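You operate a simulated robot arm through the tools that you are given. There is no shell and no other tool. Be economical: measure what you need, move in short steps, check, and stop when the job is done.

The job below is to be done with a simulated two-armed robot. You get a single attempt, and the scene is never put back.

Task
Burnish the red piece bright, try it in the template gauge and tray it.
Fine: It must drop right in; it ends in the wooden tray. Put the burnisher back. Set down upright: purple burnisher.
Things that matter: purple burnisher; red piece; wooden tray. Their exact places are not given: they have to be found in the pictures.

Only the result counts: the job must be done as asked and must still hold three seconds after the hand-in. Knocking over, shifting, dropping, spilling or breaking anything else fails it.

Robot
Two 7-joint arms with two-finger parallel grippers on one trunk, on a base that drives. Base frame: it is fixed to the floor where the robot stands at the start and does not move with it; the origin is under the middle of the robot, x ahead of it, y to its left, z up. Readings come in mm, rad, newtons and seconds.
The left shoulder is at the start at [60, 143, 978], the right one opposite. With the tool pointing down near the work surface each hand reaches from about 300 to 720 mm from the robot's upright axis, wherever it stands, measured 20 degrees to its own side. Places, roughly: red piece (11x8x6 cm) [500, 200, 900]; wooden tray [500, 1300, 900]. Payload 1.57 kg a hand.
Tool frame (each hand has its own): the origin (TCP) lies between the finger pads and is the grasp point; the fingertips stand 30 mm ahead of it; z points along the fingers, y is the line along which they close. Largest opening 110 mm; finger width 24, thickness 12; the body of the gripper, 48 by 112 mm, starts 78 mm behind the TCP.
Orientation is that of the tool frame in the base frame, as a unit quaternion [x, y, z, w]. With the fingers straight down and closing along the base's y, the tool's x points along the base's -x, its y along +y and its z along -z.

Tools
- The arms move only by the tool arm_command. It takes "left_series", "right_series" or both (then of equal length, played together; a hand with none holds still); each is a list of rows, each a list of 6 numbers: the shift along the tool's x, y, z in mm, then the turn, a rotation vector about the tool's x, y, z in rad. In form: [[x, y, z, rx, ry, rz], ...]. A call has 1 to 10 rows; each row shifts and turns the commanded pose from where the row before left it, along the tool's axes as they then stand. "left_fingers" and "right_fingers" are, for a hand that has rows, the finger opening in mm, from 0 to 110, set as the call begins (left out, the last holds). Each row takes 0.2 s and may step no farther than 50 mm and 0.15 rad from the row before; otherwise, or with a gripper value out of range, the whole call is refused. A pose out of reach is approached as far as the arm can. The call stops where the force on the tool passes 40 N (or 10 N more than at its start, if that is more) or the arm is blocked; 0.2 s more then pass. The fingers move at their own pace (about 45 mm/s each) and stop on an object; they squeeze with about 40 N. The grip force told is the motor's: it shows also when the fingers shut on nothing. Time passes only in rows, and 0.2 s behind the last, so rows that do not move let the fingers close. It gives the time, the measured TCP pose, the force on the tool (base axes), the opening and the grip force at its end, in the units of the frame above (readings bear some noise), with the torque about the TCP (base axes, N m) and any sound that the robot's microphone picked up.
- Cameras (640 x 400 px; columns grow to the right, rows downward): "scene" is now at [52, 18.1, 1582.7]; the picture's right is [0.27, -0.96, 0.00], its down [-0.72, -0.20, -0.66] and it looks along [0.64, 0.18, -0.75] (base axes); focal length 278 px, centre (320, 200). "left" rides on the left gripper at [70, -16, -141] in its tool frame; the picture's right is [0.23, 0.97, 0.00], its down [-0.86, 0.20, -0.48] and it looks along [-0.47, 0.11, 0.88] (tool axes); focal length 222 px, centre (320, 200). "right" rides on the right gripper at [70, 16, -141] in its tool frame; the picture's right is [-0.23, 0.97, 0.00], its down [-0.85, -0.20, -0.48] and it looks along [-0.47, -0.11, 0.88] (tool axes); focal length 222 px, centre (320, 200).
- snapshot(camera): a new picture of that camera. No time passes.
- move_column(by): slides the trunk up (or, below 0, down) by that many mm; the arms and the scene camera ride with it, the base frame stays. It gives what a move gives, with no picture.
- roll_base(legs): drives the robot by 1 to 6 legs, each [ahead, left, turn to the left] in mm, mm and rad, along the robot's own axes; the way and the turn of a leg run together, so that a leg with both is an arc; at most 1500 mm and 3.142 rad a leg. The arms and the cameras ride along, it lands a little off, and it stops where it bumps. It gives what a move gives.
- pan_tilt(pan, tilt): turns the head with the scene camera to pan (to the left, within 1.501 rad either way) and tilt (down, from -0.506 to 1.204), counted from straight ahead of the robot. It gives what a move gives.
- probe_pixels(camera, pixels): for up to 12 pixels [column, row] of the newest picture of that camera ("zoom" is the newest enlarged one), the place [x, y, z] in the base frame of the surface seen there, good to about 2 mm, but the place of the scene camera against the robot may be out by one fixed shift of up to 12 mm in any direction. No time passes.
- close_up(camera, box): a new picture of the part [left, top, right, bottom] of that camera's present view, enlarged. No time passes.
- sign_off(): hands the job in; it is judged then, once.

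Go step by step. Measure first, check grasps and placings, and put right what went wrong. The budget is 80 turns and 62 pictures, counting those below and the enlarged ones. Unless the task says otherwise, let go and move clear before handing in.

The tools are called as a command line: name --argument value ..., lists and objects as JSON in quotes. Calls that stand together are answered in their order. arm_command: Moves the arms, as the interface text tells. Its arguments: {"type":"object","properties":{"left_series":{"type":"array"},"left_fingers":{"type":"number"},"right_series":{"type":"array"},"right_fingers":{"type":"number"}},"required":[]} The other tools are called the same way: move_column (by) slides the trunk up or down; roll_base (legs) drives the base; pan_tilt (pan, tilt) turns the head that bears the scene camera; snapshot (camera) takes a picture; probe_pixels (camera, pixels) gives the place of the surface under pixels of a picture; close_up (camera, box) takes an enlarged picture of a part of a camera's view; sign_off () hands the job in.

At the start:

```text
time_s: 0.0
left_eef_pos: [441.0, 332.6, 1113.3]
left_ee_rot: [0.0, 1.0, 0.0, 0.0]
left_ft_force: [-0.4, 0.3, 0.1]
left_torque: [0.02, 0.02, 0.01]
left_opening: 110.2
left_grip_force: 0.0
right_eef_pos: [449.5, -101.8, 1160.4]
right_ee_rot: [0.0, 1.0, -0.001, 0.0]
right_ft_force: [0.1, 0.5, -0.3]
right_torque: [0.04, -0.01, 0.0]
right_opening: 110.1
right_grip_force: 0.1
trunk travel left (down, up): [-577.0, 13.0]
robot x, y, heading: [-0.0, 3.0, 0.002]
head pan, tilt: [0.276, 0.846]
```

scene: 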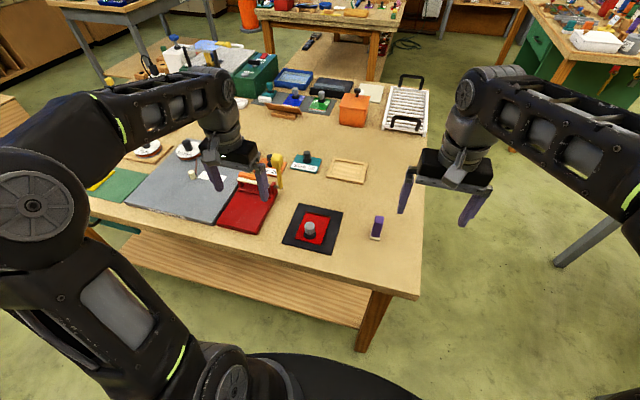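
right: 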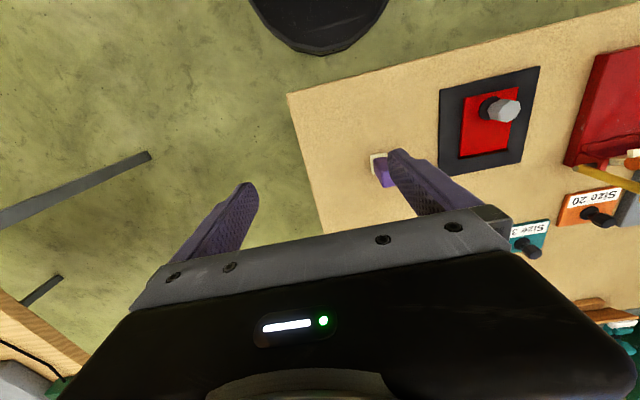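
left: 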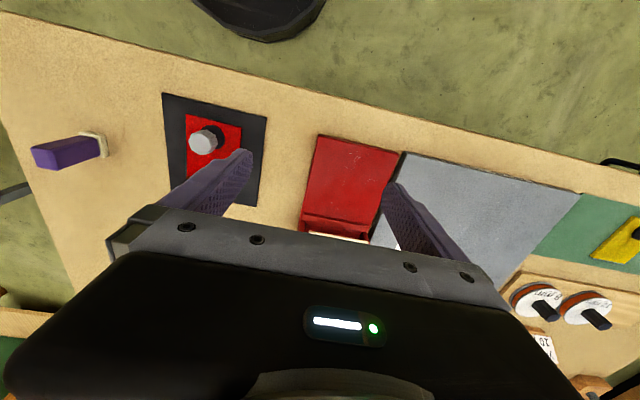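

The red piece with a grey knob lies on a dark mat at scene (310,230), and the purple burnisher stands at (377,228). I'll enlarge the bench to find the gauge and the tray.

close_up --camera "scene" --box '[260, 140, 440, 260]'

close_up --camera "scene" --box '[80, 120, 290, 250]'

close_up --camera "scene" --box '[230, 50, 440, 180]'

probe_pixels --camera "scene" --pixels '[[310, 225], [302, 240], [326, 220], [377, 219], [375, 237], [347, 170], [305, 160], [290, 230], [330, 245], [240, 210], [353, 95], [400, 200]]'

```text
3.33 times, centred on (350, 200) of scene
```

zoom: 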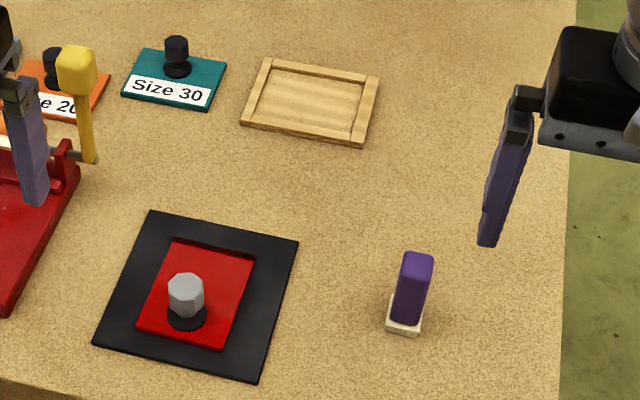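

```text
3.05 times, centred on (185, 185) of scene
```

zoom: 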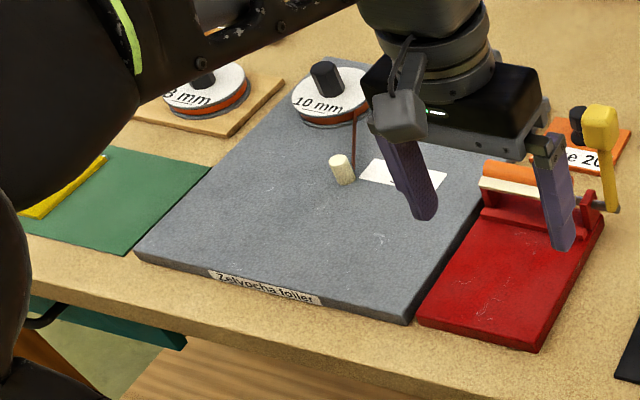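

```text
3.05 times, centred on (335, 115) of scene
```

zoom: 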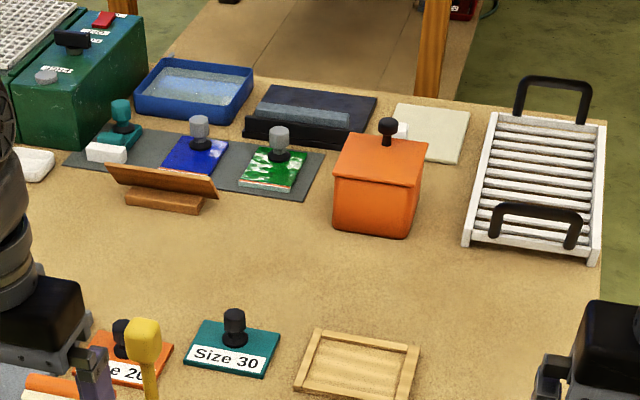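

```text
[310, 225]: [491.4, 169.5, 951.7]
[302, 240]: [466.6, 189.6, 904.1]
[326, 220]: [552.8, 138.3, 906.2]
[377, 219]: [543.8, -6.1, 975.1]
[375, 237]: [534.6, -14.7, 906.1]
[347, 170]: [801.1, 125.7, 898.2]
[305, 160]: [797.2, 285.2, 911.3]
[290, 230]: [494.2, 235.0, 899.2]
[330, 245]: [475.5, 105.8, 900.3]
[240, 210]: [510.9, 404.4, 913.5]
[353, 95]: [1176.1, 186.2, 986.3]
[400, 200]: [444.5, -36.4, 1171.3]
```

The red piece sits on or in the black square, its top at about z 905 and its knob top near 952. Next I look left for the wooden tray and gauge, and take a closer look at the piece.

close_up --camera "left" --box '[10, 80, 290, 240]'

pan_tilt --pan 1.2 --tilt 0.7

snapshot --camera "scene"

```text
2.29 times, centred on (150, 160) of left
```

zoom: 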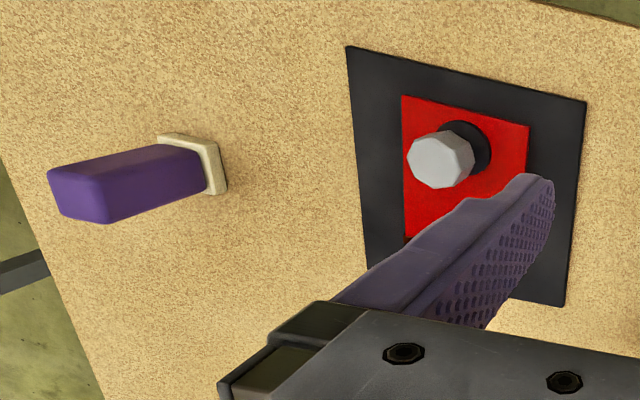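

```text
time_s: 1.2
left_eef_pos: [440.6, 331.0, 1113.6]
left_ee_rot: [0.001, 1.0, 0.0, -0.001]
left_ft_force: [-0.6, 0.0, 0.3]
left_torque: [0.01, 0.0, 0.01]
left_opening: 110.1
left_grip_force: 0.1
right_eef_pos: [449.7, -100.6, 1160.2]
right_ee_rot: [0.0, 1.0, 0.0, 0.0]
right_ft_force: [-0.5, 0.9, -0.3]
right_torque: [0.02, 0.0, 0.01]
right_opening: 109.8
right_grip_force: 0.0
trunk travel left (down, up): [-577.0, 13.0]
robot x, y, heading: [1.9, 0.8, -0.003]
head pan, tilt: [1.201, 0.7]
```

```text
54 pictures are left
```

scene: 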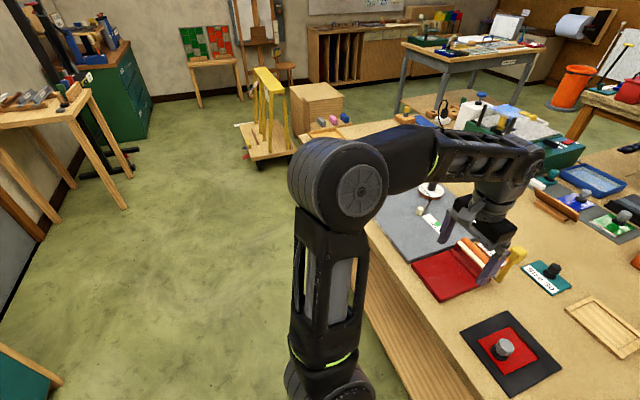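

The left arm hides the region near (320,130) where the tray should be. I'll enlarge that area and the gauge candidates.

close_up --camera "scene" --box '[220, 60, 460, 210]'

close_up --camera "scene" --box '[400, 180, 640, 330]'

close_up --camera "scene" --box '[450, 300, 570, 400]'

```text
2.67 times, centred on (340, 135) of scene
```

zoom: 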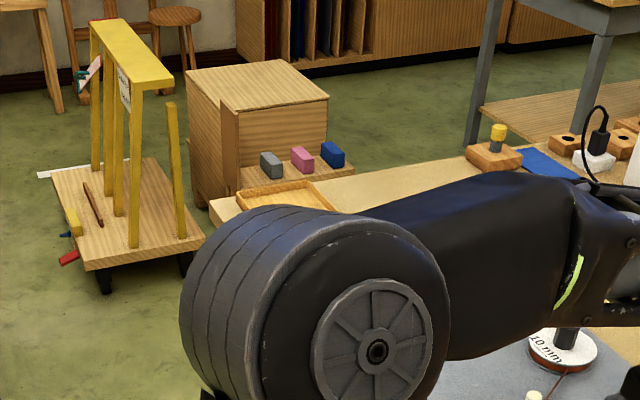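

```text
2.67 times, centred on (520, 255) of scene
```

zoom: 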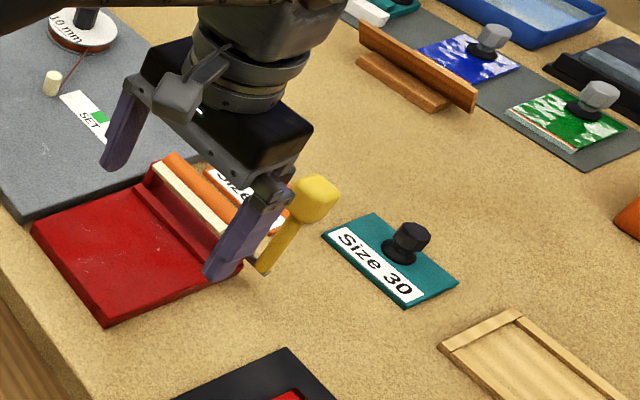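

```text
4.00 times, centred on (510, 350) of scene
```

zoom: 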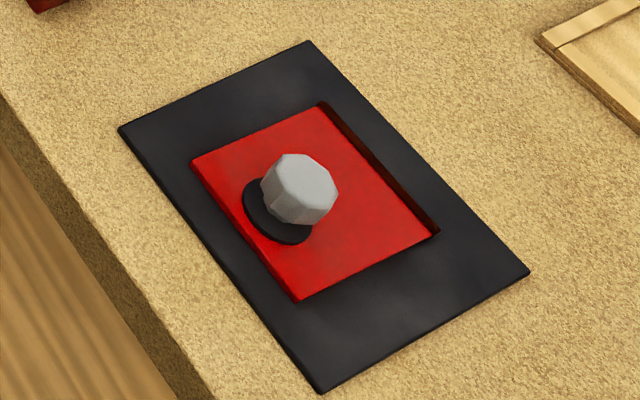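

The wooden tray is at the far-left bench end (zoom (285,195)). The recessed wooden frame at scene (600,330) may be the gauge, so I'll look at it head-on and measure it against the piece.

pan_tilt --pan 0.15 --tilt 0.85

close_up --camera "scene" --box '[240, 130, 400, 230]'

close_up --camera "scene" --box '[220, 200, 380, 300]'

```text
time_s: 2.5
left_eef_pos: [441.7, 332.0, 1112.4]
left_ee_rot: [0.0, 1.0, 0.0, 0.0]
left_ft_force: [0.0, -0.2, 0.1]
left_torque: [0.0, -0.01, -0.01]
left_opening: 109.9
left_grip_force: 0.1
right_eef_pos: [450.2, -101.6, 1159.9]
right_ee_rot: [0.0, 1.0, 0.001, 0.001]
right_ft_force: [1.0, 1.0, -0.6]
right_torque: [-0.01, 0.02, 0.02]
right_opening: 109.9
right_grip_force: 0.1
trunk travel left (down, up): [-577.0, 13.0]
robot x, y, heading: [0.2, -1.3, 0.005]
head pan, tilt: [0.15, 0.85]
```

```text
4.00 times, centred on (320, 180) of scene
```

zoom: 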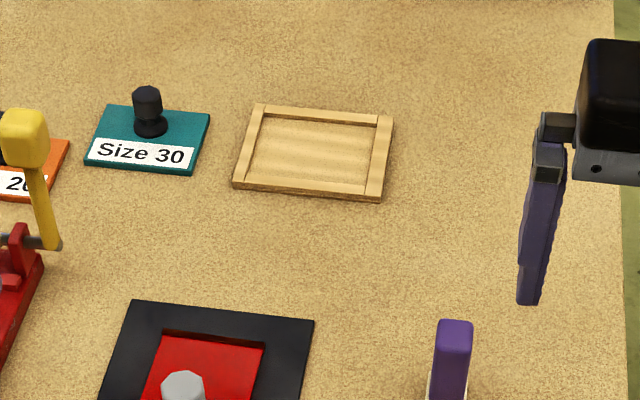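

```text
4.00 times, centred on (300, 250) of scene
```

zoom: 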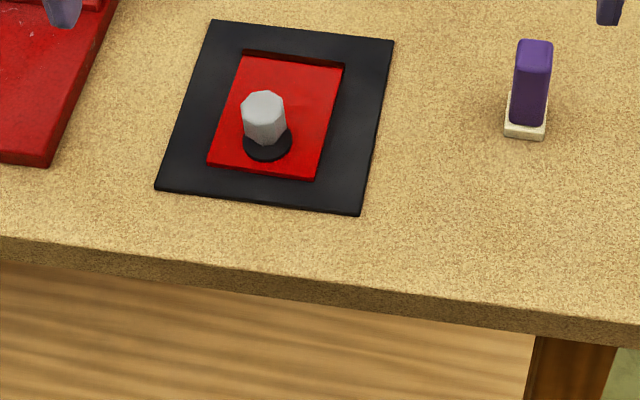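

I'll probe the piece, its surround and the frame finely to get the heights and dimensions.

probe_pixels --camera "zoom" --pixels '[[294, 53], [294, 66], [294, 40], [246, 62], [342, 68], [312, 177], [210, 162], [213, 22], [392, 43], [358, 212], [158, 188], [450, 120]]'

close_up --camera "scene" --box '[255, 205, 325, 250]'

close_up --camera "scene" --box '[280, 145, 360, 195]'

probe_pixels --camera "zoom" --pixels '[[400, 230], [120, 400], [40, 300]]'

```text
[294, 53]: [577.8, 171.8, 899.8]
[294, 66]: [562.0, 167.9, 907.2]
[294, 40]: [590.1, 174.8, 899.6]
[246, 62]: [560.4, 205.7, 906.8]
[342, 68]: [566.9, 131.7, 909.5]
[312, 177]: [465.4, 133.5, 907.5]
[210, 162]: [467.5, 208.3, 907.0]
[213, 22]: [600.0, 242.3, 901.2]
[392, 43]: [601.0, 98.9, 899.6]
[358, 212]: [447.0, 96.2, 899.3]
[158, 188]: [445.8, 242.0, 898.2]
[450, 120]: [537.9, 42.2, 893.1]
```

```text
8.89 times, centred on (290, 228) of scene
```

zoom: 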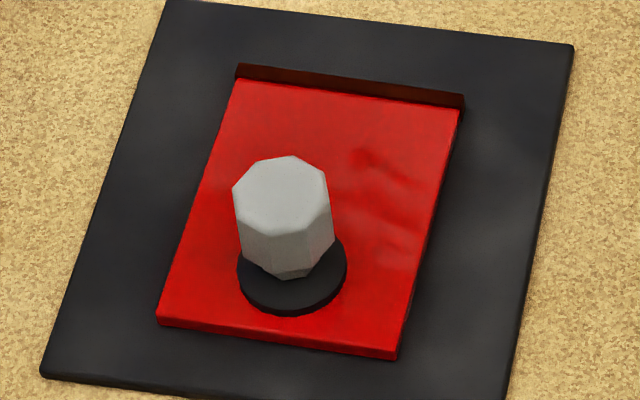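

```text
8.00 times, centred on (320, 170) of scene
```

zoom: 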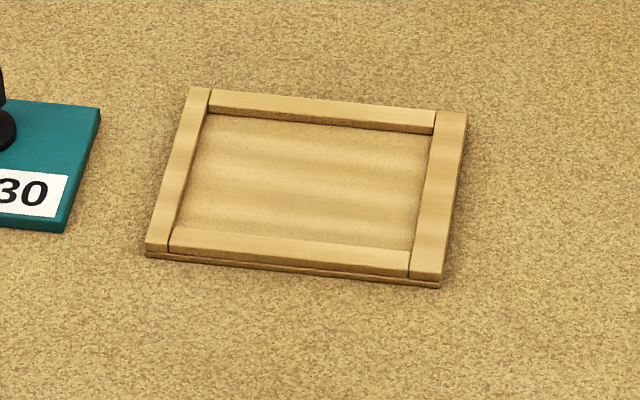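

```text
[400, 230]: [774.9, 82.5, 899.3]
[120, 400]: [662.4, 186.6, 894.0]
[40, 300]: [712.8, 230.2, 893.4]
```

The bench is at z 893.5, the pad top at 900, and the piece top at 907 spanning x 465–570, y 132–208. Now I measure the wooden frame and look at the back of the bench.

probe_pixels --camera "zoom" --pixels '[[190, 90], [466, 114], [441, 276], [146, 244], [208, 113], [434, 133], [411, 250], [172, 230], [300, 170], [300, 102], [300, 243]]'

pan_tilt --pan 0.15 --tilt 0.5

snapshot --camera "scene"

close_up --camera "scene" --box '[220, 120, 440, 260]'

```text
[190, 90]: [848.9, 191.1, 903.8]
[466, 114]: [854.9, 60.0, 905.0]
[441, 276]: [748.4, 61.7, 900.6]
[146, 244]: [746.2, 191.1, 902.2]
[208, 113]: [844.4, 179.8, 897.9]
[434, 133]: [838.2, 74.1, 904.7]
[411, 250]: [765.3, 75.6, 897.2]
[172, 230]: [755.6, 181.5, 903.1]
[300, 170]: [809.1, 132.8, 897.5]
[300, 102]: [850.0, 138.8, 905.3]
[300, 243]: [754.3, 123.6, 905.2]
```

```text
time_s: 3.4
left_eef_pos: [441.5, 332.0, 1113.0]
left_ee_rot: [0.0, 1.0, 0.0, 0.0]
left_ft_force: [-0.1, 0.2, -0.4]
left_torque: [0.02, -0.03, -0.02]
left_opening: 109.9
left_grip_force: 0.0
right_eef_pos: [449.7, -101.4, 1161.5]
right_ee_rot: [0.0, 1.0, 0.0, -0.001]
right_ft_force: [0.2, -1.2, -0.3]
right_torque: [0.03, -0.01, -0.01]
right_opening: 109.8
right_grip_force: 0.0
trunk travel left (down, up): [-577.0, 13.0]
robot x, y, heading: [-1.4, -0.1, 0.002]
head pan, tilt: [0.15, 0.499]
```

```text
46 pictures are left
```

scene: 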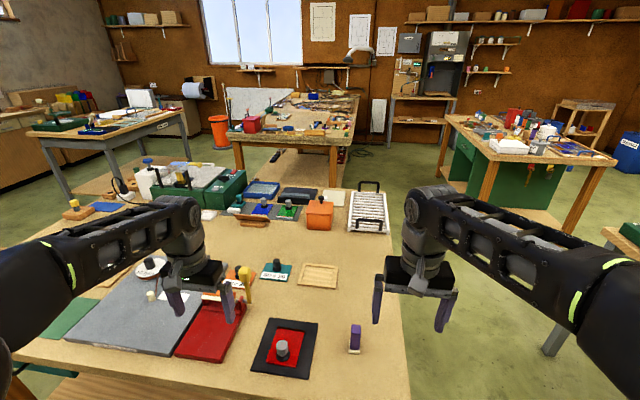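

```text
2.86 times, centred on (330, 190) of scene
```

zoom: 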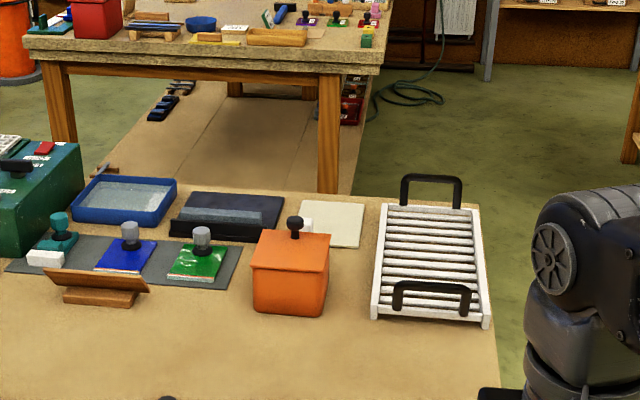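

The frame's inside measures about 80–86 × 107 mm, with the floor at 897.5 and the rim at 905. I'll bring the left-hand camera over the piece and frame to look down on both from close range.

arm_command --left_series '[[-40, -20, 0, 0, 0, 0], [-40, -20, 0, 0, 0, 0], [-40, -20, 0, 0, 0, 0], [-40, -20, 0, 0, 0, 0], [0, 0, 0, 0, 0, 0]]'

snapshot --camera "left"

```text
time_s: 4.5
left_eef_pos: [583.6, 264.9, 1111.8]
left_ee_rot: [-0.001, 1.0, 0.0, 0.001]
left_ft_force: [0.2, -0.4, 0.1]
left_torque: [0.03, 0.02, 0.0]
left_opening: 109.8
left_grip_force: 0.0
left hand out of reach, approached as far as the arm can: row 4
right_eef_pos: [451.9, -100.4, 1160.6]
right_ee_rot: [-0.001, 1.0, -0.001, 0.0]
right_ft_force: [-1.5, 0.3, 0.8]
right_torque: [0.03, 0.04, -0.02]
right_opening: 109.8
right_grip_force: 0.0
trunk travel left (down, up): [-577.0, 13.0]
robot x, y, heading: [2.9, 1.8, -0.001]
head pan, tilt: [0.15, 0.499]
```

```text
44 pictures are left
```

left: 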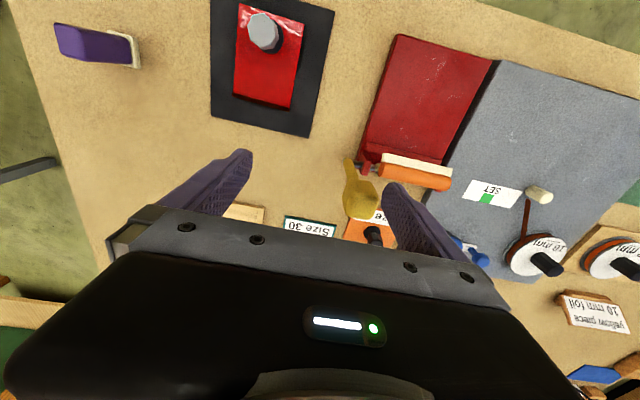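

The hand camera now looks down on the piece near (265,50). I'll enlarge that and probe its edges.

close_up --camera "left" --box '[200, 0, 340, 140]'

probe_pixels --camera "left" --pixels '[[239, 5], [302, 25], [292, 107], [234, 92], [263, 98], [263, 108], [264, 28], [264, 88], [320, 60], [100, 30], [138, 66], [135, 35]]'

```text
2.86 times, centred on (270, 70) of left
```

zoom: 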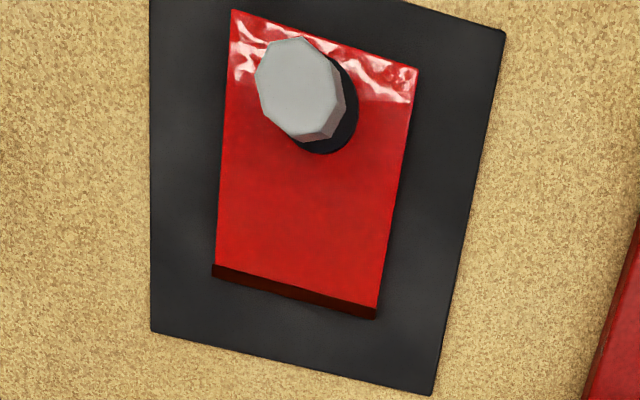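

```text
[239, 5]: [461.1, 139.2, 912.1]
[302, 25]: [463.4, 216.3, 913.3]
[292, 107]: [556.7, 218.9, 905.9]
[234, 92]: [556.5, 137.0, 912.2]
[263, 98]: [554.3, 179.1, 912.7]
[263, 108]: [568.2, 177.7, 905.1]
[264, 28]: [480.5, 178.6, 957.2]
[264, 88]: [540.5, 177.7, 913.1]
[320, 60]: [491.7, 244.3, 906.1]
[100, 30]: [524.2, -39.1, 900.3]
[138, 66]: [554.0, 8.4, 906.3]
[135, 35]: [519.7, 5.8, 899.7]
```

By the hand camera the bench is at z 900, the pad 906 and the piece top 912.5 (x 461–566, y 137–218). The scene camera is therefore out by about (+6,-8,-6.5). With the arm moved, I check the left end of the bench for another gauge.

pan_tilt --pan 1.15 --tilt 0.6

snapshot --camera "scene"

```text
time_s: 5.8
left_eef_pos: [582.8, 263.5, 1114.8]
left_ee_rot: [0.0, 1.0, 0.0, 0.001]
left_ft_force: [-0.7, -0.7, 0.4]
left_torque: [0.03, -0.02, 0.03]
left_opening: 109.7
left_grip_force: 0.1
right_eef_pos: [449.8, -100.9, 1160.0]
right_ee_rot: [0.001, 1.0, 0.0, 0.0]
right_ft_force: [0.0, -0.7, -0.5]
right_torque: [-0.02, 0.02, 0.0]
right_opening: 109.9
right_grip_force: 0.0
trunk travel left (down, up): [-577.0, 13.0]
robot x, y, heading: [0.6, 0.6, 0.004]
head pan, tilt: [1.15, 0.6]
```

```text
42 pictures are left
```

scene: 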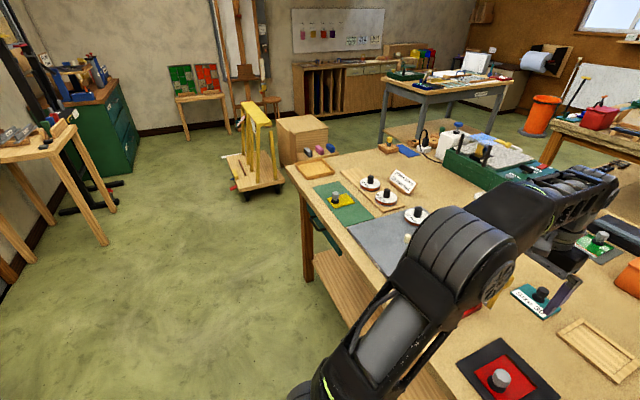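

close_up --camera "scene" --box '[280, 120, 460, 250]'

probe_pixels --camera "scene" --pixels '[[314, 168], [297, 165], [313, 179], [333, 168], [316, 162], [336, 200], [396, 215]]'

```text
3.08 times, centred on (370, 185) of scene
```

zoom: 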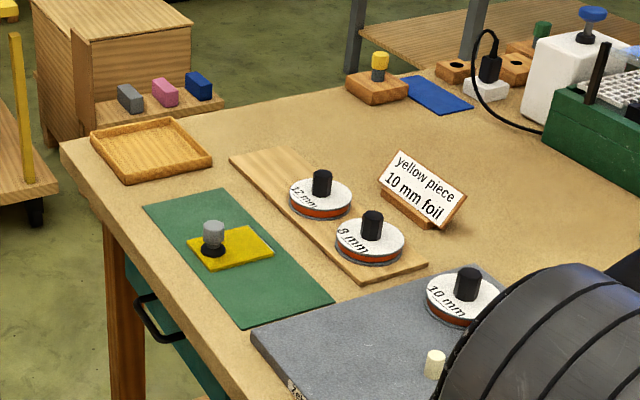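

```text
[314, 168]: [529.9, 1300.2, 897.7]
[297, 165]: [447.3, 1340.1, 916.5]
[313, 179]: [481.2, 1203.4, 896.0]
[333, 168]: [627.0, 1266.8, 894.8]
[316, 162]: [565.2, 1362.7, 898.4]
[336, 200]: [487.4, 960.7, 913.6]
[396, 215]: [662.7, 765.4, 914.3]
```

The tray is at about (520,1300) by corrected reading, and the wooden frame at about (795,133) is the gauge. I'll take the burnisher with the left hand, so the right hand moves aside while the left camera comes nearer.

arm_command --left_series '[[25, -35, 0, 0, 0, 0], [25, -35, 10, 0, 0, 0], [25, -35, 10, 0, 0, 0], [25, -35, 10, 0, 0, 0], [0, 0, 0, 0, 0, 0]]' --right_series '[[0, -40, 0, 0, 0, 0], [0, -40, 0, 0, 0, 0], [0, -40, 0, 0, 0, 0], [0, -40, 0, 0, 0, 0], [0, 0, 0, 0, 0, 0]]'

pan_tilt --pan 0.2 --tilt 0.85

snapshot --camera "left"

snapshot --camera "scene"

```text
time_s: 7.0
left_eef_pos: [480.4, 123.2, 1082.7]
left_ee_rot: [0.0, 1.0, 0.0, -0.001]
left_ft_force: [0.1, 0.5, -0.4]
left_torque: [-0.03, 0.01, 0.04]
left_opening: 110.2
left_grip_force: 0.0
right_eef_pos: [451.2, -257.7, 1161.0]
right_ee_rot: [0.0, 1.0, 0.0, 0.0]
right_ft_force: [-0.2, -0.3, 0.0]
right_torque: [-0.03, -0.01, 0.0]
right_opening: 110.0
right_grip_force: 0.1
trunk travel left (down, up): [-577.0, 13.0]
robot x, y, heading: [0.5, 0.1, -0.001]
head pan, tilt: [1.15, 0.6]
```

```text
time_s: 8.2
left_eef_pos: [481.1, 124.9, 1083.9]
left_ee_rot: [0.0, 1.0, 0.0, 0.0]
left_ft_force: [0.0, -1.2, 0.0]
left_torque: [-0.01, -0.04, -0.03]
left_opening: 109.7
left_grip_force: 0.1
right_eef_pos: [451.6, -258.8, 1159.7]
right_ee_rot: [-0.002, 1.0, 0.0, 0.0]
right_ft_force: [-0.1, -0.1, -0.1]
right_torque: [0.04, -0.03, -0.01]
right_opening: 109.9
right_grip_force: 0.1
trunk travel left (down, up): [-577.0, 13.0]
robot x, y, heading: [0.8, -2.0, -0.0]
head pan, tilt: [0.201, 0.85]
```

```text
40 pictures are left
```

left: 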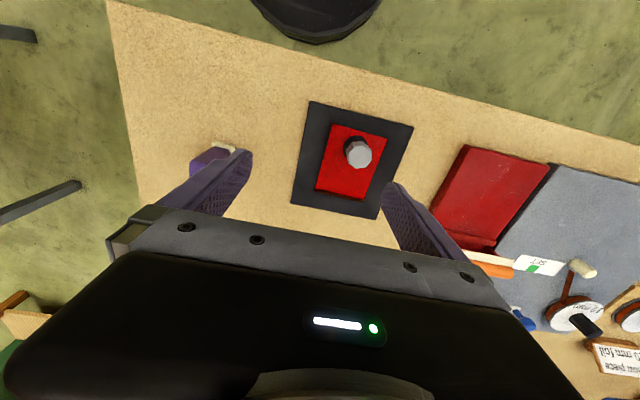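

```text
39 pictures are left
```

scene: 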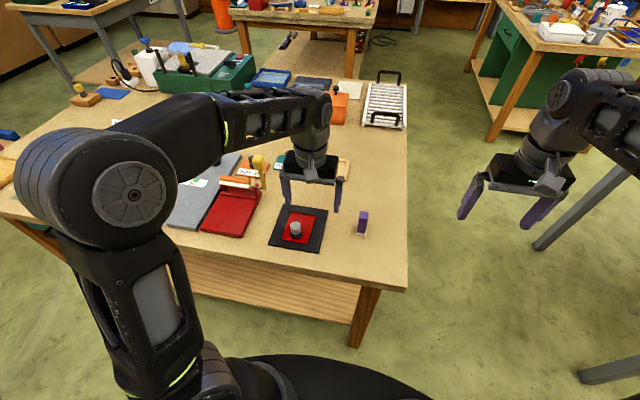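

I'll probe the bench front edge, the robot's base edge and the burnisher's outlines.

probe_pixels --camera "left" --pixels '[[315, 44], [370, 75], [250, 36], [222, 146], [235, 150], [212, 143], [360, 148], [205, 155]]'

close_up --camera "scene" --box '[335, 195, 395, 250]'

probe_pixels --camera "zoom" --pixels '[[320, 200], [300, 200], [280, 200], [310, 300], [270, 390], [320, 405], [245, 400]]'

```text
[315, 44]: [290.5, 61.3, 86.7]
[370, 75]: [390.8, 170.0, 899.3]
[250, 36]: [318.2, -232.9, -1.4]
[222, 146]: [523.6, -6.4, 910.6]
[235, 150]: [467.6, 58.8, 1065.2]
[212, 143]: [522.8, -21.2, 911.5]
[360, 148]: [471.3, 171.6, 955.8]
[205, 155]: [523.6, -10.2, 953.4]
```

```text
7.27 times, centred on (365, 222) of scene
```

zoom: 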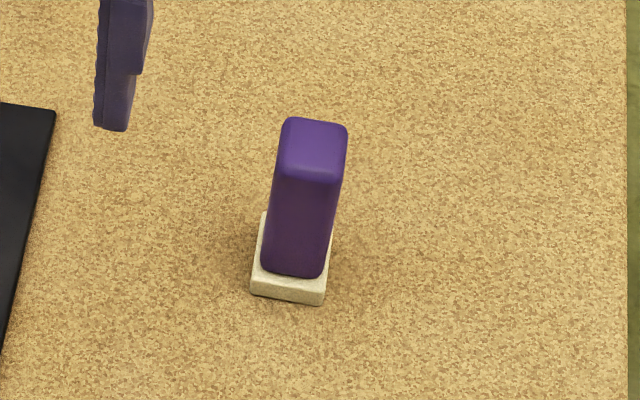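

```text
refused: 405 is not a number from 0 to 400
```

probe_pixels --camera "zoom" --pixels '[[315, 135], [290, 125], [345, 130], [310, 175], [300, 230], [254, 290], [324, 302], [330, 240], [288, 284]]'

probe_pixels --camera "scene" --pixels '[[290, 290], [290, 300], [310, 360]]'

```text
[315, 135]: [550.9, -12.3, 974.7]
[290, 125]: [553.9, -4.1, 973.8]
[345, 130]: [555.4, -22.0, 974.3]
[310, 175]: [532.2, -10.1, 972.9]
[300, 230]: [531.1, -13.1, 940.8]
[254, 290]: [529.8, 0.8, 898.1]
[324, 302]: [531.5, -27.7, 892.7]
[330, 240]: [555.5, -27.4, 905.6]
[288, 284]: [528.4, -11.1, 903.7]
```

```text
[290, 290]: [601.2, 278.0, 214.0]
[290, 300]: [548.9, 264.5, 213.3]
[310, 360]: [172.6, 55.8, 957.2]
```

The burnisher's centre is about (537,-5), its handle about 20 mm wide in y with top near z 980. I'll move the left hand above it with fingers at 70 mm.

arm_command --left_series '[[-19, -43, 0, 0, 0, 0], [-19, -43, 0, 0, 0, 0], [-18, -43.5, 0, 0, 0, 0], [0, 0, 0, 0, 0, 0], [0, 0, 0, 0, 0, 0]]' --left_fingers 70

snapshot --camera "left"

snapshot --camera "scene"

```text
time_s: 9.4
left_eef_pos: [537.7, -9.6, 1081.9]
left_ee_rot: [0.0, 1.0, 0.0, -0.001]
left_ft_force: [0.5, 0.0, -1.0]
left_torque: [0.04, -0.02, 0.04]
left_opening: 70.0
left_grip_force: 0.0
right_eef_pos: [451.8, -259.4, 1160.4]
right_ee_rot: [0.001, 1.0, 0.0, 0.001]
right_ft_force: [0.0, 0.4, 0.1]
right_torque: [-0.02, -0.01, -0.03]
right_opening: 109.8
right_grip_force: 0.0
trunk travel left (down, up): [-577.0, 13.0]
robot x, y, heading: [-2.3, 0.5, 0.003]
head pan, tilt: [0.201, 0.85]
```

```text
37 pictures are left
```

left: 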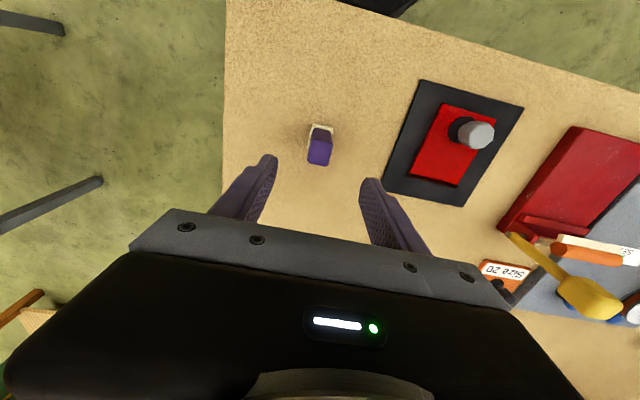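

```text
36 pictures are left
```

scene: 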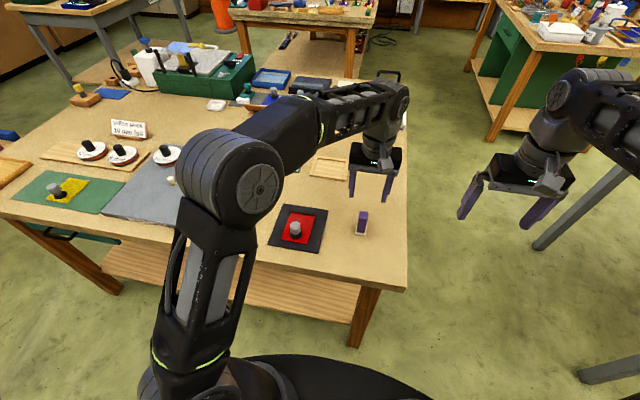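

The burnisher appears at left-camera (320,148), roughly midway between the fingers. I probe it for its exact centre.

probe_pixels --camera "left" --pixels '[[320, 145], [320, 160], [309, 155], [331, 155], [320, 127], [309, 128], [333, 131], [320, 137], [310, 140], [331, 142]]'

close_up --camera "left" --box '[290, 110, 350, 180]'

```text
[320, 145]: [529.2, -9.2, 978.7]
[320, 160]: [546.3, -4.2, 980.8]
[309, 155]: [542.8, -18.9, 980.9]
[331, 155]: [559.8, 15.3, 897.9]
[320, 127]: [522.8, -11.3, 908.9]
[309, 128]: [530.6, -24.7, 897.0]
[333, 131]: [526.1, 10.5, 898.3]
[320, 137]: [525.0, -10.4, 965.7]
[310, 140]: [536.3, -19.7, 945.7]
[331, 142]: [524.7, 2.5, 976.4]
```

```text
5.71 times, centred on (320, 145) of left
```

zoom: 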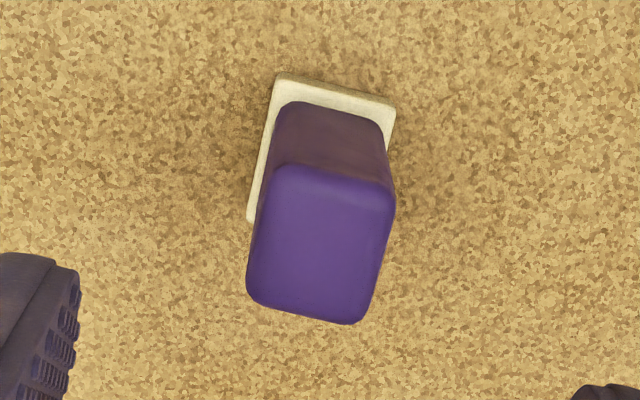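

The handle spans y -20..2.5 and x 525–553, so the hand is centred on it. I descend to z 955 and close.

arm_command --left_series '[[0, 0, 40, 0, 0, 0], [0, 0, 40, 0, 0, 0], [0, 0, 30, 0, 0, 0], [0, 0, 16, 0, 0, 0], [0, 0, 0, 0, 0, 0]]'

arm_command --left_series '[[0, 0, 0, 0, 0, 0], [0, 0, 0, 0, 0, 0], [0, 0, 0, 0, 0, 0], [0, 0, 0, 0, 0, 0]]' --left_fingers 0

snapshot --camera "left"

```text
time_s: 10.7
left_eef_pos: [540.9, -9.3, 955.9]
left_ee_rot: [0.0, 1.0, 0.001, 0.0]
left_ft_force: [-1.0, -0.3, -0.1]
left_torque: [0.0, 0.01, 0.04]
left_opening: 69.9
left_grip_force: 0.0
right_eef_pos: [451.0, -259.1, 1159.4]
right_ee_rot: [-0.001, 1.0, 0.0, 0.0]
right_ft_force: [-0.2, 0.3, -0.3]
right_torque: [0.0, -0.01, -0.02]
right_opening: 110.0
right_grip_force: 0.0
trunk travel left (down, up): [-577.0, 13.0]
robot x, y, heading: [-2.8, -0.2, 0.0]
head pan, tilt: [0.201, 0.85]
```

```text
time_s: 11.7
left_eef_pos: [540.6, -9.1, 955.6]
left_ee_rot: [0.0, 1.0, -0.001, -0.001]
left_ft_force: [0.2, 0.1, 0.4]
left_torque: [-0.05, 0.02, -0.02]
left_opening: 25.5
left_grip_force: 25.4
right_eef_pos: [451.2, -259.2, 1158.8]
right_ee_rot: [-0.001, 1.0, 0.001, -0.001]
right_ft_force: [0.2, 0.2, -0.3]
right_torque: [0.02, 0.02, -0.03]
right_opening: 109.9
right_grip_force: 0.2
trunk travel left (down, up): [-577.0, 13.0]
robot x, y, heading: [-1.7, 0.1, -0.002]
head pan, tilt: [0.201, 0.85]
```

```text
34 pictures are left
```

left: 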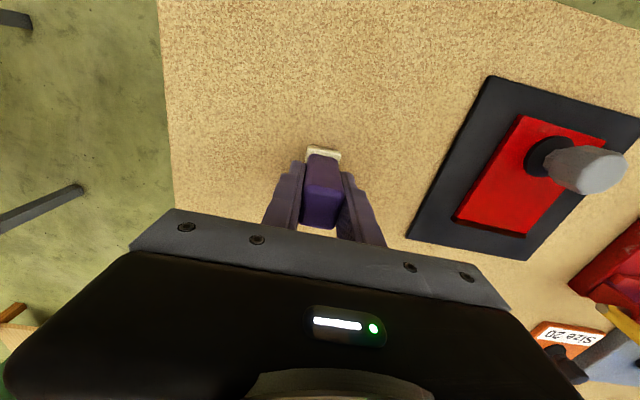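

The burnisher is held (opening 25.5 mm) at TCP (540.6,-9.2,955.6), which is its return pose. I re-probe the piece from here before lifting.

probe_pixels --camera "left" --pixels '[[522, 118], [604, 143], [458, 218], [524, 233], [500, 180], [490, 224], [565, 200], [540, 172], [580, 160], [528, 160], [590, 170]]'

close_up --camera "left" --box '[400, 70, 640, 270]'

arm_command --left_series '[[0, 0, -25, 0, 0, 0], [0, 0, -25, 0, 0, 0], [0, 0, -20, 0, 0, 0], [0, 0, 0, 0, 0, 0]]'

```text
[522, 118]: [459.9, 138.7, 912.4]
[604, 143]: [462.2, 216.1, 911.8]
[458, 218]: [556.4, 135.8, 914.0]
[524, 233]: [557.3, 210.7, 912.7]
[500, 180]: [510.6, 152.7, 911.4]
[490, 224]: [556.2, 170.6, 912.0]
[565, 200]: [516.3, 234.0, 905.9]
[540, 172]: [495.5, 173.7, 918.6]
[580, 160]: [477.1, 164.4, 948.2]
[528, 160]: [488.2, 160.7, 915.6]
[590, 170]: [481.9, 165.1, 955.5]
```

```text
2.00 times, centred on (520, 170) of left
```

zoom: 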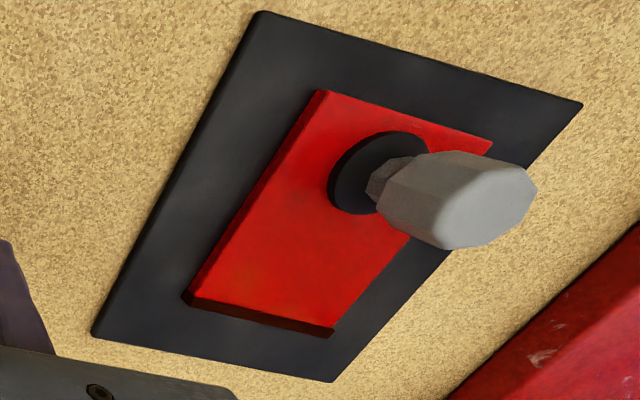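

```text
time_s: 12.7
left_eef_pos: [537.6, -8.2, 1026.1]
left_ee_rot: [0.001, 1.0, 0.0, -0.001]
left_ft_force: [-0.5, 0.3, -0.9]
left_torque: [0.02, 0.03, 0.02]
left_opening: 25.4
left_grip_force: 36.9
right_eef_pos: [452.8, -259.2, 1160.6]
right_ee_rot: [-0.001, 1.0, 0.0, 0.0]
right_ft_force: [0.1, 0.3, -0.1]
right_torque: [-0.01, -0.02, 0.02]
right_opening: 109.9
right_grip_force: 0.0
trunk travel left (down, up): [-577.0, 13.0]
robot x, y, heading: [-1.1, 2.3, 0.006]
head pan, tilt: [0.201, 0.85]
```

The piece top spans x 460–557, y 137–216 at z 912.5, so the sole should touch at TCP z ≈ 968. I carry the burnisher over the piece's free part and lower it nearly to contact.

arm_command --left_series '[[1, 40, 0, 0, 0, 0], [1, 40, 0, 0, 0, 0], [0, 40, 0, 0, 0, 0], [0, 40, 0, 0, 0, 0], [0, 0, 20, 0, 0, 0], [0, 0, 20, 0, 0, 0], [0, 0, 10, 0, 0, 0], [0, 0, 0, 0, 0, 0]]'

close_up --camera "left" --box '[200, 80, 460, 260]'

```text
time_s: 14.4
left_eef_pos: [535.1, 150.6, 977.9]
left_ee_rot: [0.0, 1.0, 0.0, 0.0]
left_ft_force: [0.3, -0.2, -0.5]
left_torque: [0.0, 0.03, 0.0]
left_opening: 25.1
left_grip_force: 36.3
right_eef_pos: [450.9, -257.6, 1160.9]
right_ee_rot: [-0.002, 1.0, 0.001, 0.001]
right_ft_force: [0.1, 0.6, 0.8]
right_torque: [0.01, 0.06, -0.01]
right_opening: 110.2
right_grip_force: 0.0
trunk travel left (down, up): [-577.0, 13.0]
robot x, y, heading: [2.0, 2.9, 0.004]
head pan, tilt: [0.201, 0.85]
```

```text
2.22 times, centred on (330, 170) of left
```

zoom: 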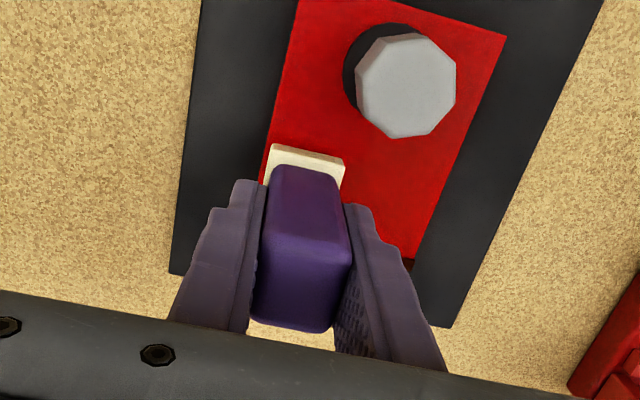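

The sole is over the piece's edge corner as intended. I lower in small steps and watch the vertical force.

arm_command --left_series '[[0, 3, 4, 0, 0, 0], [0, 0, 3, 0, 0, 0], [0, 0, 2, 0, 0, 0], [0, 0, 1, 0, 0, 0], [0, 0, 0, 0, 0, 0]]'

```text
time_s: 15.7
left_eef_pos: [536.2, 154.8, 967.4]
left_ee_rot: [0.0, 1.0, 0.0, 0.001]
left_ft_force: [0.5, 0.2, 10.7]
left_torque: [0.04, 0.06, -0.01]
left_opening: 25.1
left_grip_force: 36.3
right_eef_pos: [450.9, -258.6, 1160.9]
right_ee_rot: [-0.001, 1.0, 0.002, 0.001]
right_ft_force: [0.5, 0.2, 0.4]
right_torque: [0.02, 0.01, -0.02]
right_opening: 110.0
right_grip_force: 0.1
trunk travel left (down, up): [-577.0, 13.0]
robot x, y, heading: [-0.8, 0.6, 0.002]
head pan, tilt: [0.201, 0.85]
```

Contact is made at about 11 N. I make a gentle first stroke across and back.

arm_command --left_series '[[0, 12, 0, 0, 0, 0], [0, 12, 0, 0, 0, 0], [0, 12, 0, 0, 0, 0], [0, 12, 0, 0, 0, 0], [0, -12, 0, 0, 0, 0], [0, -12, 0, 0, 0, 0], [0, -12, 0, 0, 0, 0], [0, -12, 0, 0, 0, 0], [0, 0, 0, 0, 0, 0]]'

close_up --camera "left" --box '[200, 80, 460, 260]'

```text
time_s: 17.6
left_eef_pos: [533.6, 154.3, 968.7]
left_ee_rot: [0.001, 1.0, 0.0, 0.002]
left_ft_force: [0.3, 8.6, 27.8]
left_torque: [0.34, -0.05, 0.05]
left_opening: 25.2
left_grip_force: 36.6
right_eef_pos: [450.1, -258.7, 1161.4]
right_ee_rot: [-0.002, 1.0, 0.0, 0.001]
right_ft_force: [0.4, -0.4, 0.3]
right_torque: [0.0, -0.01, -0.01]
right_opening: 110.0
right_grip_force: 0.0
trunk travel left (down, up): [-577.0, 13.0]
robot x, y, heading: [0.6, 1.6, -0.001]
head pan, tilt: [0.201, 0.85]
```

```text
2.22 times, centred on (330, 170) of left
```

zoom: 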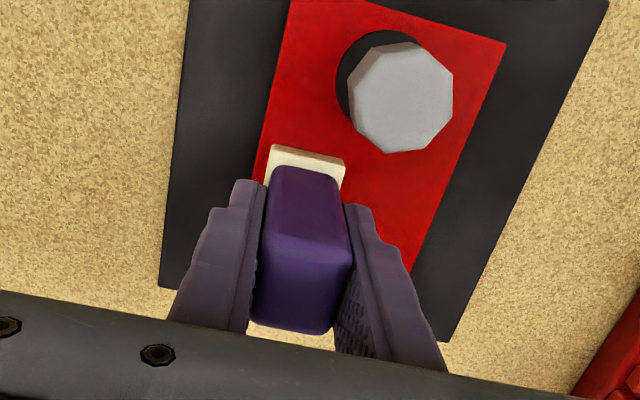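

The piece kept its place on the pad and the force reads 28 N. I ease up 1 mm and continue with overlapping strokes at different x.

arm_command --left_series '[[-5, 0, -1, 0, 0, 0], [-5, 14, 0, 0, 0, 0], [0, 14, 0, 0, 0, 0], [0, 14, 0, 0, 0, 0], [0, 11, 0, 0, 0, 0], [6, 0, 0, 0, 0, 0], [0, -14, 0, 0, 0, 0], [0, -14, 0, 0, 0, 0], [0, -14, 0, 0, 0, 0], [0, -11, 0, 0, 0, 0]]'

arm_command --left_series '[[6, 0, 0, 0, 0, 0], [5, 14, 0, 0, 0, 0], [0, 14, 0, 0, 0, 0], [0, 14, 0, 0, 0, 0], [0, 11, 0, 0, 0, 0], [-6, 0, 0, 0, 0, 0], [0, -14, 0, 0, 0, 0], [0, -14, 0, 0, 0, 0], [0, -14, 0, 0, 0, 0], [0, -11, 0, 0, 0, 0]]'

arm_command --left_series '[[0, 0, -20, 0, 0, 0], [0, -35, -20, 0, 0, 0], [0, -40, 0, 0, 0, 0], [0, 0, 0, 0, 0, 0]]'

snapshot --camera "left"

close_up --camera "scene" --box '[255, 190, 345, 260]'

```text
time_s: 19.9
left_eef_pos: [536.6, 155.1, 967.4]
left_ee_rot: [0.001, 1.0, 0.0, -0.001]
left_ft_force: [0.3, 1.8, 4.7]
left_torque: [0.05, -0.06, 0.03]
left_opening: 25.1
left_grip_force: 37.1
right_eef_pos: [451.3, -257.8, 1160.6]
right_ee_rot: [-0.001, 1.0, 0.0, 0.0]
right_ft_force: [0.1, -0.5, -0.7]
right_torque: [-0.02, 0.01, -0.02]
right_opening: 109.8
right_grip_force: 0.1
trunk travel left (down, up): [-577.0, 13.0]
robot x, y, heading: [-1.7, -2.9, 0.001]
head pan, tilt: [0.201, 0.85]
```

```text
time_s: 22.1
left_eef_pos: [535.1, 154.1, 968.5]
left_ee_rot: [0.0, 1.0, -0.001, 0.0]
left_ft_force: [0.9, -1.0, -0.7]
left_torque: [0.02, 0.01, 0.02]
left_opening: 25.5
left_grip_force: 36.9
right_eef_pos: [450.8, -259.0, 1158.9]
right_ee_rot: [-0.001, 1.0, 0.001, 0.0]
right_ft_force: [-0.2, -0.1, -0.1]
right_torque: [0.04, -0.01, 0.04]
right_opening: 110.0
right_grip_force: 0.1
trunk travel left (down, up): [-577.0, 13.0]
robot x, y, heading: [0.5, -1.4, 0.004]
head pan, tilt: [0.201, 0.85]
```

```text
time_s: 23.1
left_eef_pos: [531.0, 78.1, 1010.1]
left_ee_rot: [-0.001, 1.0, 0.0, 0.0]
left_ft_force: [-0.6, 0.6, -0.5]
left_torque: [-0.03, -0.01, 0.02]
left_opening: 25.1
left_grip_force: 36.8
right_eef_pos: [450.7, -258.2, 1160.1]
right_ee_rot: [-0.001, 1.0, 0.0, -0.001]
right_ft_force: [0.3, 0.4, -0.5]
right_torque: [-0.03, -0.01, 0.01]
right_opening: 109.9
right_grip_force: 0.0
trunk travel left (down, up): [-577.0, 13.0]
robot x, y, heading: [3.7, -2.2, -0.001]
head pan, tilt: [0.201, 0.85]
```

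```text
30 pictures are left
```

left: 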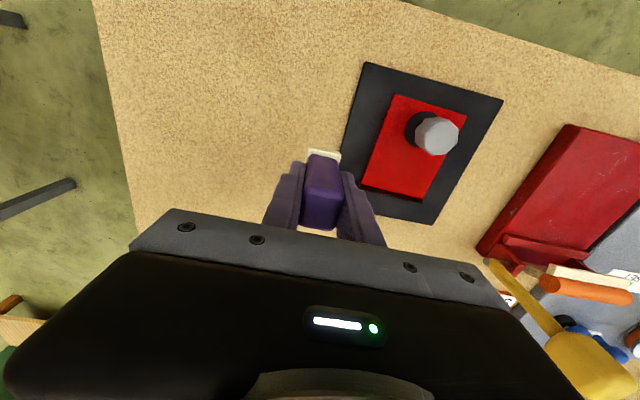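

```text
5.71 times, centred on (300, 225) of scene
```

zoom: 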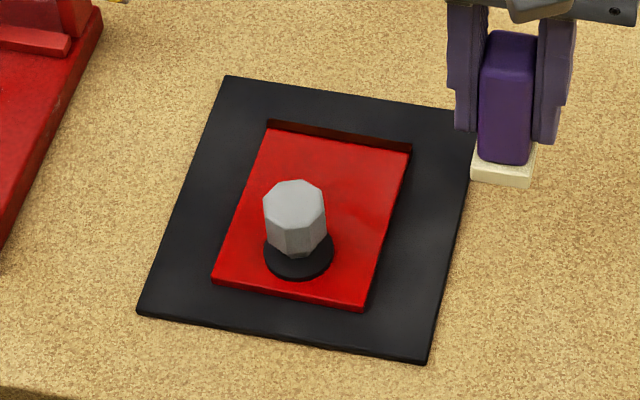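

The last passes lost contact (-0.7 N) and the face still looks matt, so I need firmer strokes. I return to the piece 1.5 mm deeper and check the force.

arm_command --left_series '[[0, 40, 0, 0, 0, 0], [0, 35, 20, 0, 0, 0], [0, 0, 17, 0, 0, 0], [0, 0, 3, 0, 0, 0], [0, 0, 1.5, 0, 0, 0], [0, 0, 0, 0, 0, 0]]'

arm_command --left_series '[[0, 10, 0, 0, 0, 0], [0, 10, 0, 0, 0, 0], [0, 10, 0, 0, 0, 0], [0, 10, 0, 0, 0, 0], [0, 10, 0, 0, 0, 0]]'

```text
time_s: 24.4
left_eef_pos: [532.8, 155.9, 967.9]
left_ee_rot: [0.0, 1.0, 0.0, 0.001]
left_ft_force: [0.4, 0.2, 8.8]
left_torque: [0.06, 0.01, -0.01]
left_opening: 25.3
left_grip_force: 36.7
right_eef_pos: [450.8, -259.4, 1160.7]
right_ee_rot: [-0.001, 1.0, 0.001, 0.0]
right_ft_force: [0.3, 0.2, -0.2]
right_torque: [0.05, 0.01, 0.01]
right_opening: 110.1
right_grip_force: 0.1
trunk travel left (down, up): [-577.0, 13.0]
robot x, y, heading: [-0.7, 0.0, 0.003]
head pan, tilt: [0.201, 0.85]
```

```text
time_s: 25.6
left_eef_pos: [533.3, 204.4, 967.1]
left_ee_rot: [0.0, 1.0, -0.001, 0.001]
left_ft_force: [0.3, -3.7, 11.9]
left_torque: [-0.21, -0.04, -0.04]
left_opening: 25.3
left_grip_force: 37.4
right_eef_pos: [451.5, -258.6, 1160.3]
right_ee_rot: [0.0, 1.0, 0.001, 0.001]
right_ft_force: [0.9, -0.1, 0.7]
right_torque: [-0.03, 0.02, 0.0]
right_opening: 110.0
right_grip_force: 0.1
trunk travel left (down, up): [-577.0, 13.0]
robot x, y, heading: [2.4, 1.4, 0.002]
head pan, tilt: [0.201, 0.85]
```

Contact is steady at about 12 N with clear drag. I continue with a series of strokes across the face.

arm_command --left_series '[[0, -12, 0.3, 0, 0, 0], [0, -12, 0, 0, 0, 0], [0, -12, 0, 0, 0, 0], [0, -12, 0, 0, 0, 0], [6, 0, 0, 0, 0, 0], [0, 12, 0, 0, 0, 0], [0, 12, 0, 0, 0, 0], [0, 12, 0, 0, 0, 0], [0, 12, 0, 0, 0, 0]]'

arm_command --left_series '[[-8, 0, 0.2, 0, 0, 0], [-8, 0, 0, 0, 0, 0], [0, -12, 0, 0, 0, 0], [0, -12, 0, 0, 0, 0], [0, -12, 0, 0, 0, 0], [0, -12, 0, 0, 0, 0], [0, 12, 0, 0, 0, 0], [0, 12, 0, 0, 0, 0], [0, 12, 0, 0, 0, 0], [0, 12, 0, 0, 0, 0]]'

arm_command --left_series '[[8, 0, 0, 0, 0, 0], [0, -12, 0, 0, 0, 0], [0, -12, 0, 0, 0, 0], [0, -12, 0, 0, 0, 0], [0, -12, 0, 0, 0, 0], [0, 12, 0, 0, 0, 0], [0, 12, 0, 0, 0, 0], [0, 12, 0, 0, 0, 0], [0, 12, 0, 0, 0, 0]]'

close_up --camera "left" --box '[200, 50, 460, 260]'

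```text
time_s: 27.6
left_eef_pos: [527.2, 202.9, 966.7]
left_ee_rot: [0.0, 1.0, 0.0, 0.0]
left_ft_force: [-1.1, -6.2, 21.2]
left_torque: [-0.35, -0.02, 0.02]
left_opening: 25.5
left_grip_force: 36.8
right_eef_pos: [450.0, -259.5, 1161.2]
right_ee_rot: [-0.001, 1.0, 0.0, 0.001]
right_ft_force: [0.3, 0.5, -0.9]
right_torque: [-0.01, 0.02, 0.0]
right_opening: 109.8
right_grip_force: 0.2
trunk travel left (down, up): [-577.0, 13.0]
robot x, y, heading: [2.7, -1.2, 0.002]
head pan, tilt: [0.201, 0.85]
```

```text
time_s: 29.9
left_eef_pos: [542.4, 204.5, 966.9]
left_ee_rot: [0.0, 1.0, 0.0, 0.001]
left_ft_force: [0.8, -3.7, 13.7]
left_torque: [-0.21, -0.02, 0.01]
left_opening: 25.2
left_grip_force: 36.7
right_eef_pos: [451.9, -259.4, 1160.6]
right_ee_rot: [0.0, 1.0, 0.0, 0.0]
right_ft_force: [-0.5, 0.3, 0.1]
right_torque: [0.02, 0.02, 0.02]
right_opening: 110.1
right_grip_force: 0.0
trunk travel left (down, up): [-577.0, 13.0]
robot x, y, heading: [1.9, -0.5, -0.001]
head pan, tilt: [0.201, 0.85]
```

```text
time_s: 31.9
left_eef_pos: [536.0, 204.3, 966.1]
left_ee_rot: [-0.001, 1.0, 0.0, 0.001]
left_ft_force: [-0.6, -3.0, 10.6]
left_torque: [-0.17, -0.08, -0.07]
left_opening: 25.5
left_grip_force: 37.0
right_eef_pos: [450.7, -258.9, 1160.5]
right_ee_rot: [0.0, 1.0, 0.001, 0.001]
right_ft_force: [-0.2, -0.1, 0.4]
right_torque: [-0.01, -0.03, 0.0]
right_opening: 109.9
right_grip_force: 0.0
trunk travel left (down, up): [-577.0, 13.0]
robot x, y, heading: [1.6, 1.6, 0.003]
head pan, tilt: [0.201, 0.85]
```

```text
1.90 times, centred on (330, 155) of left
```

zoom: 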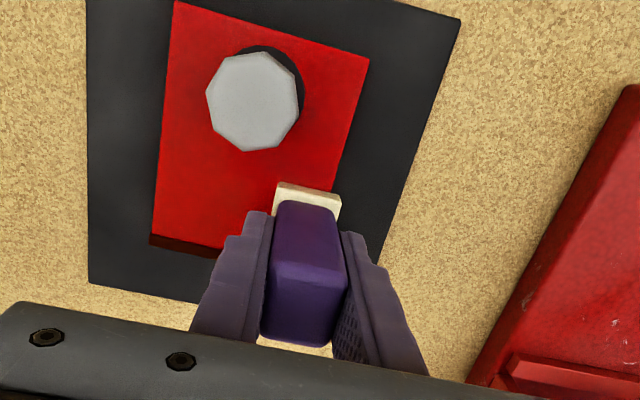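

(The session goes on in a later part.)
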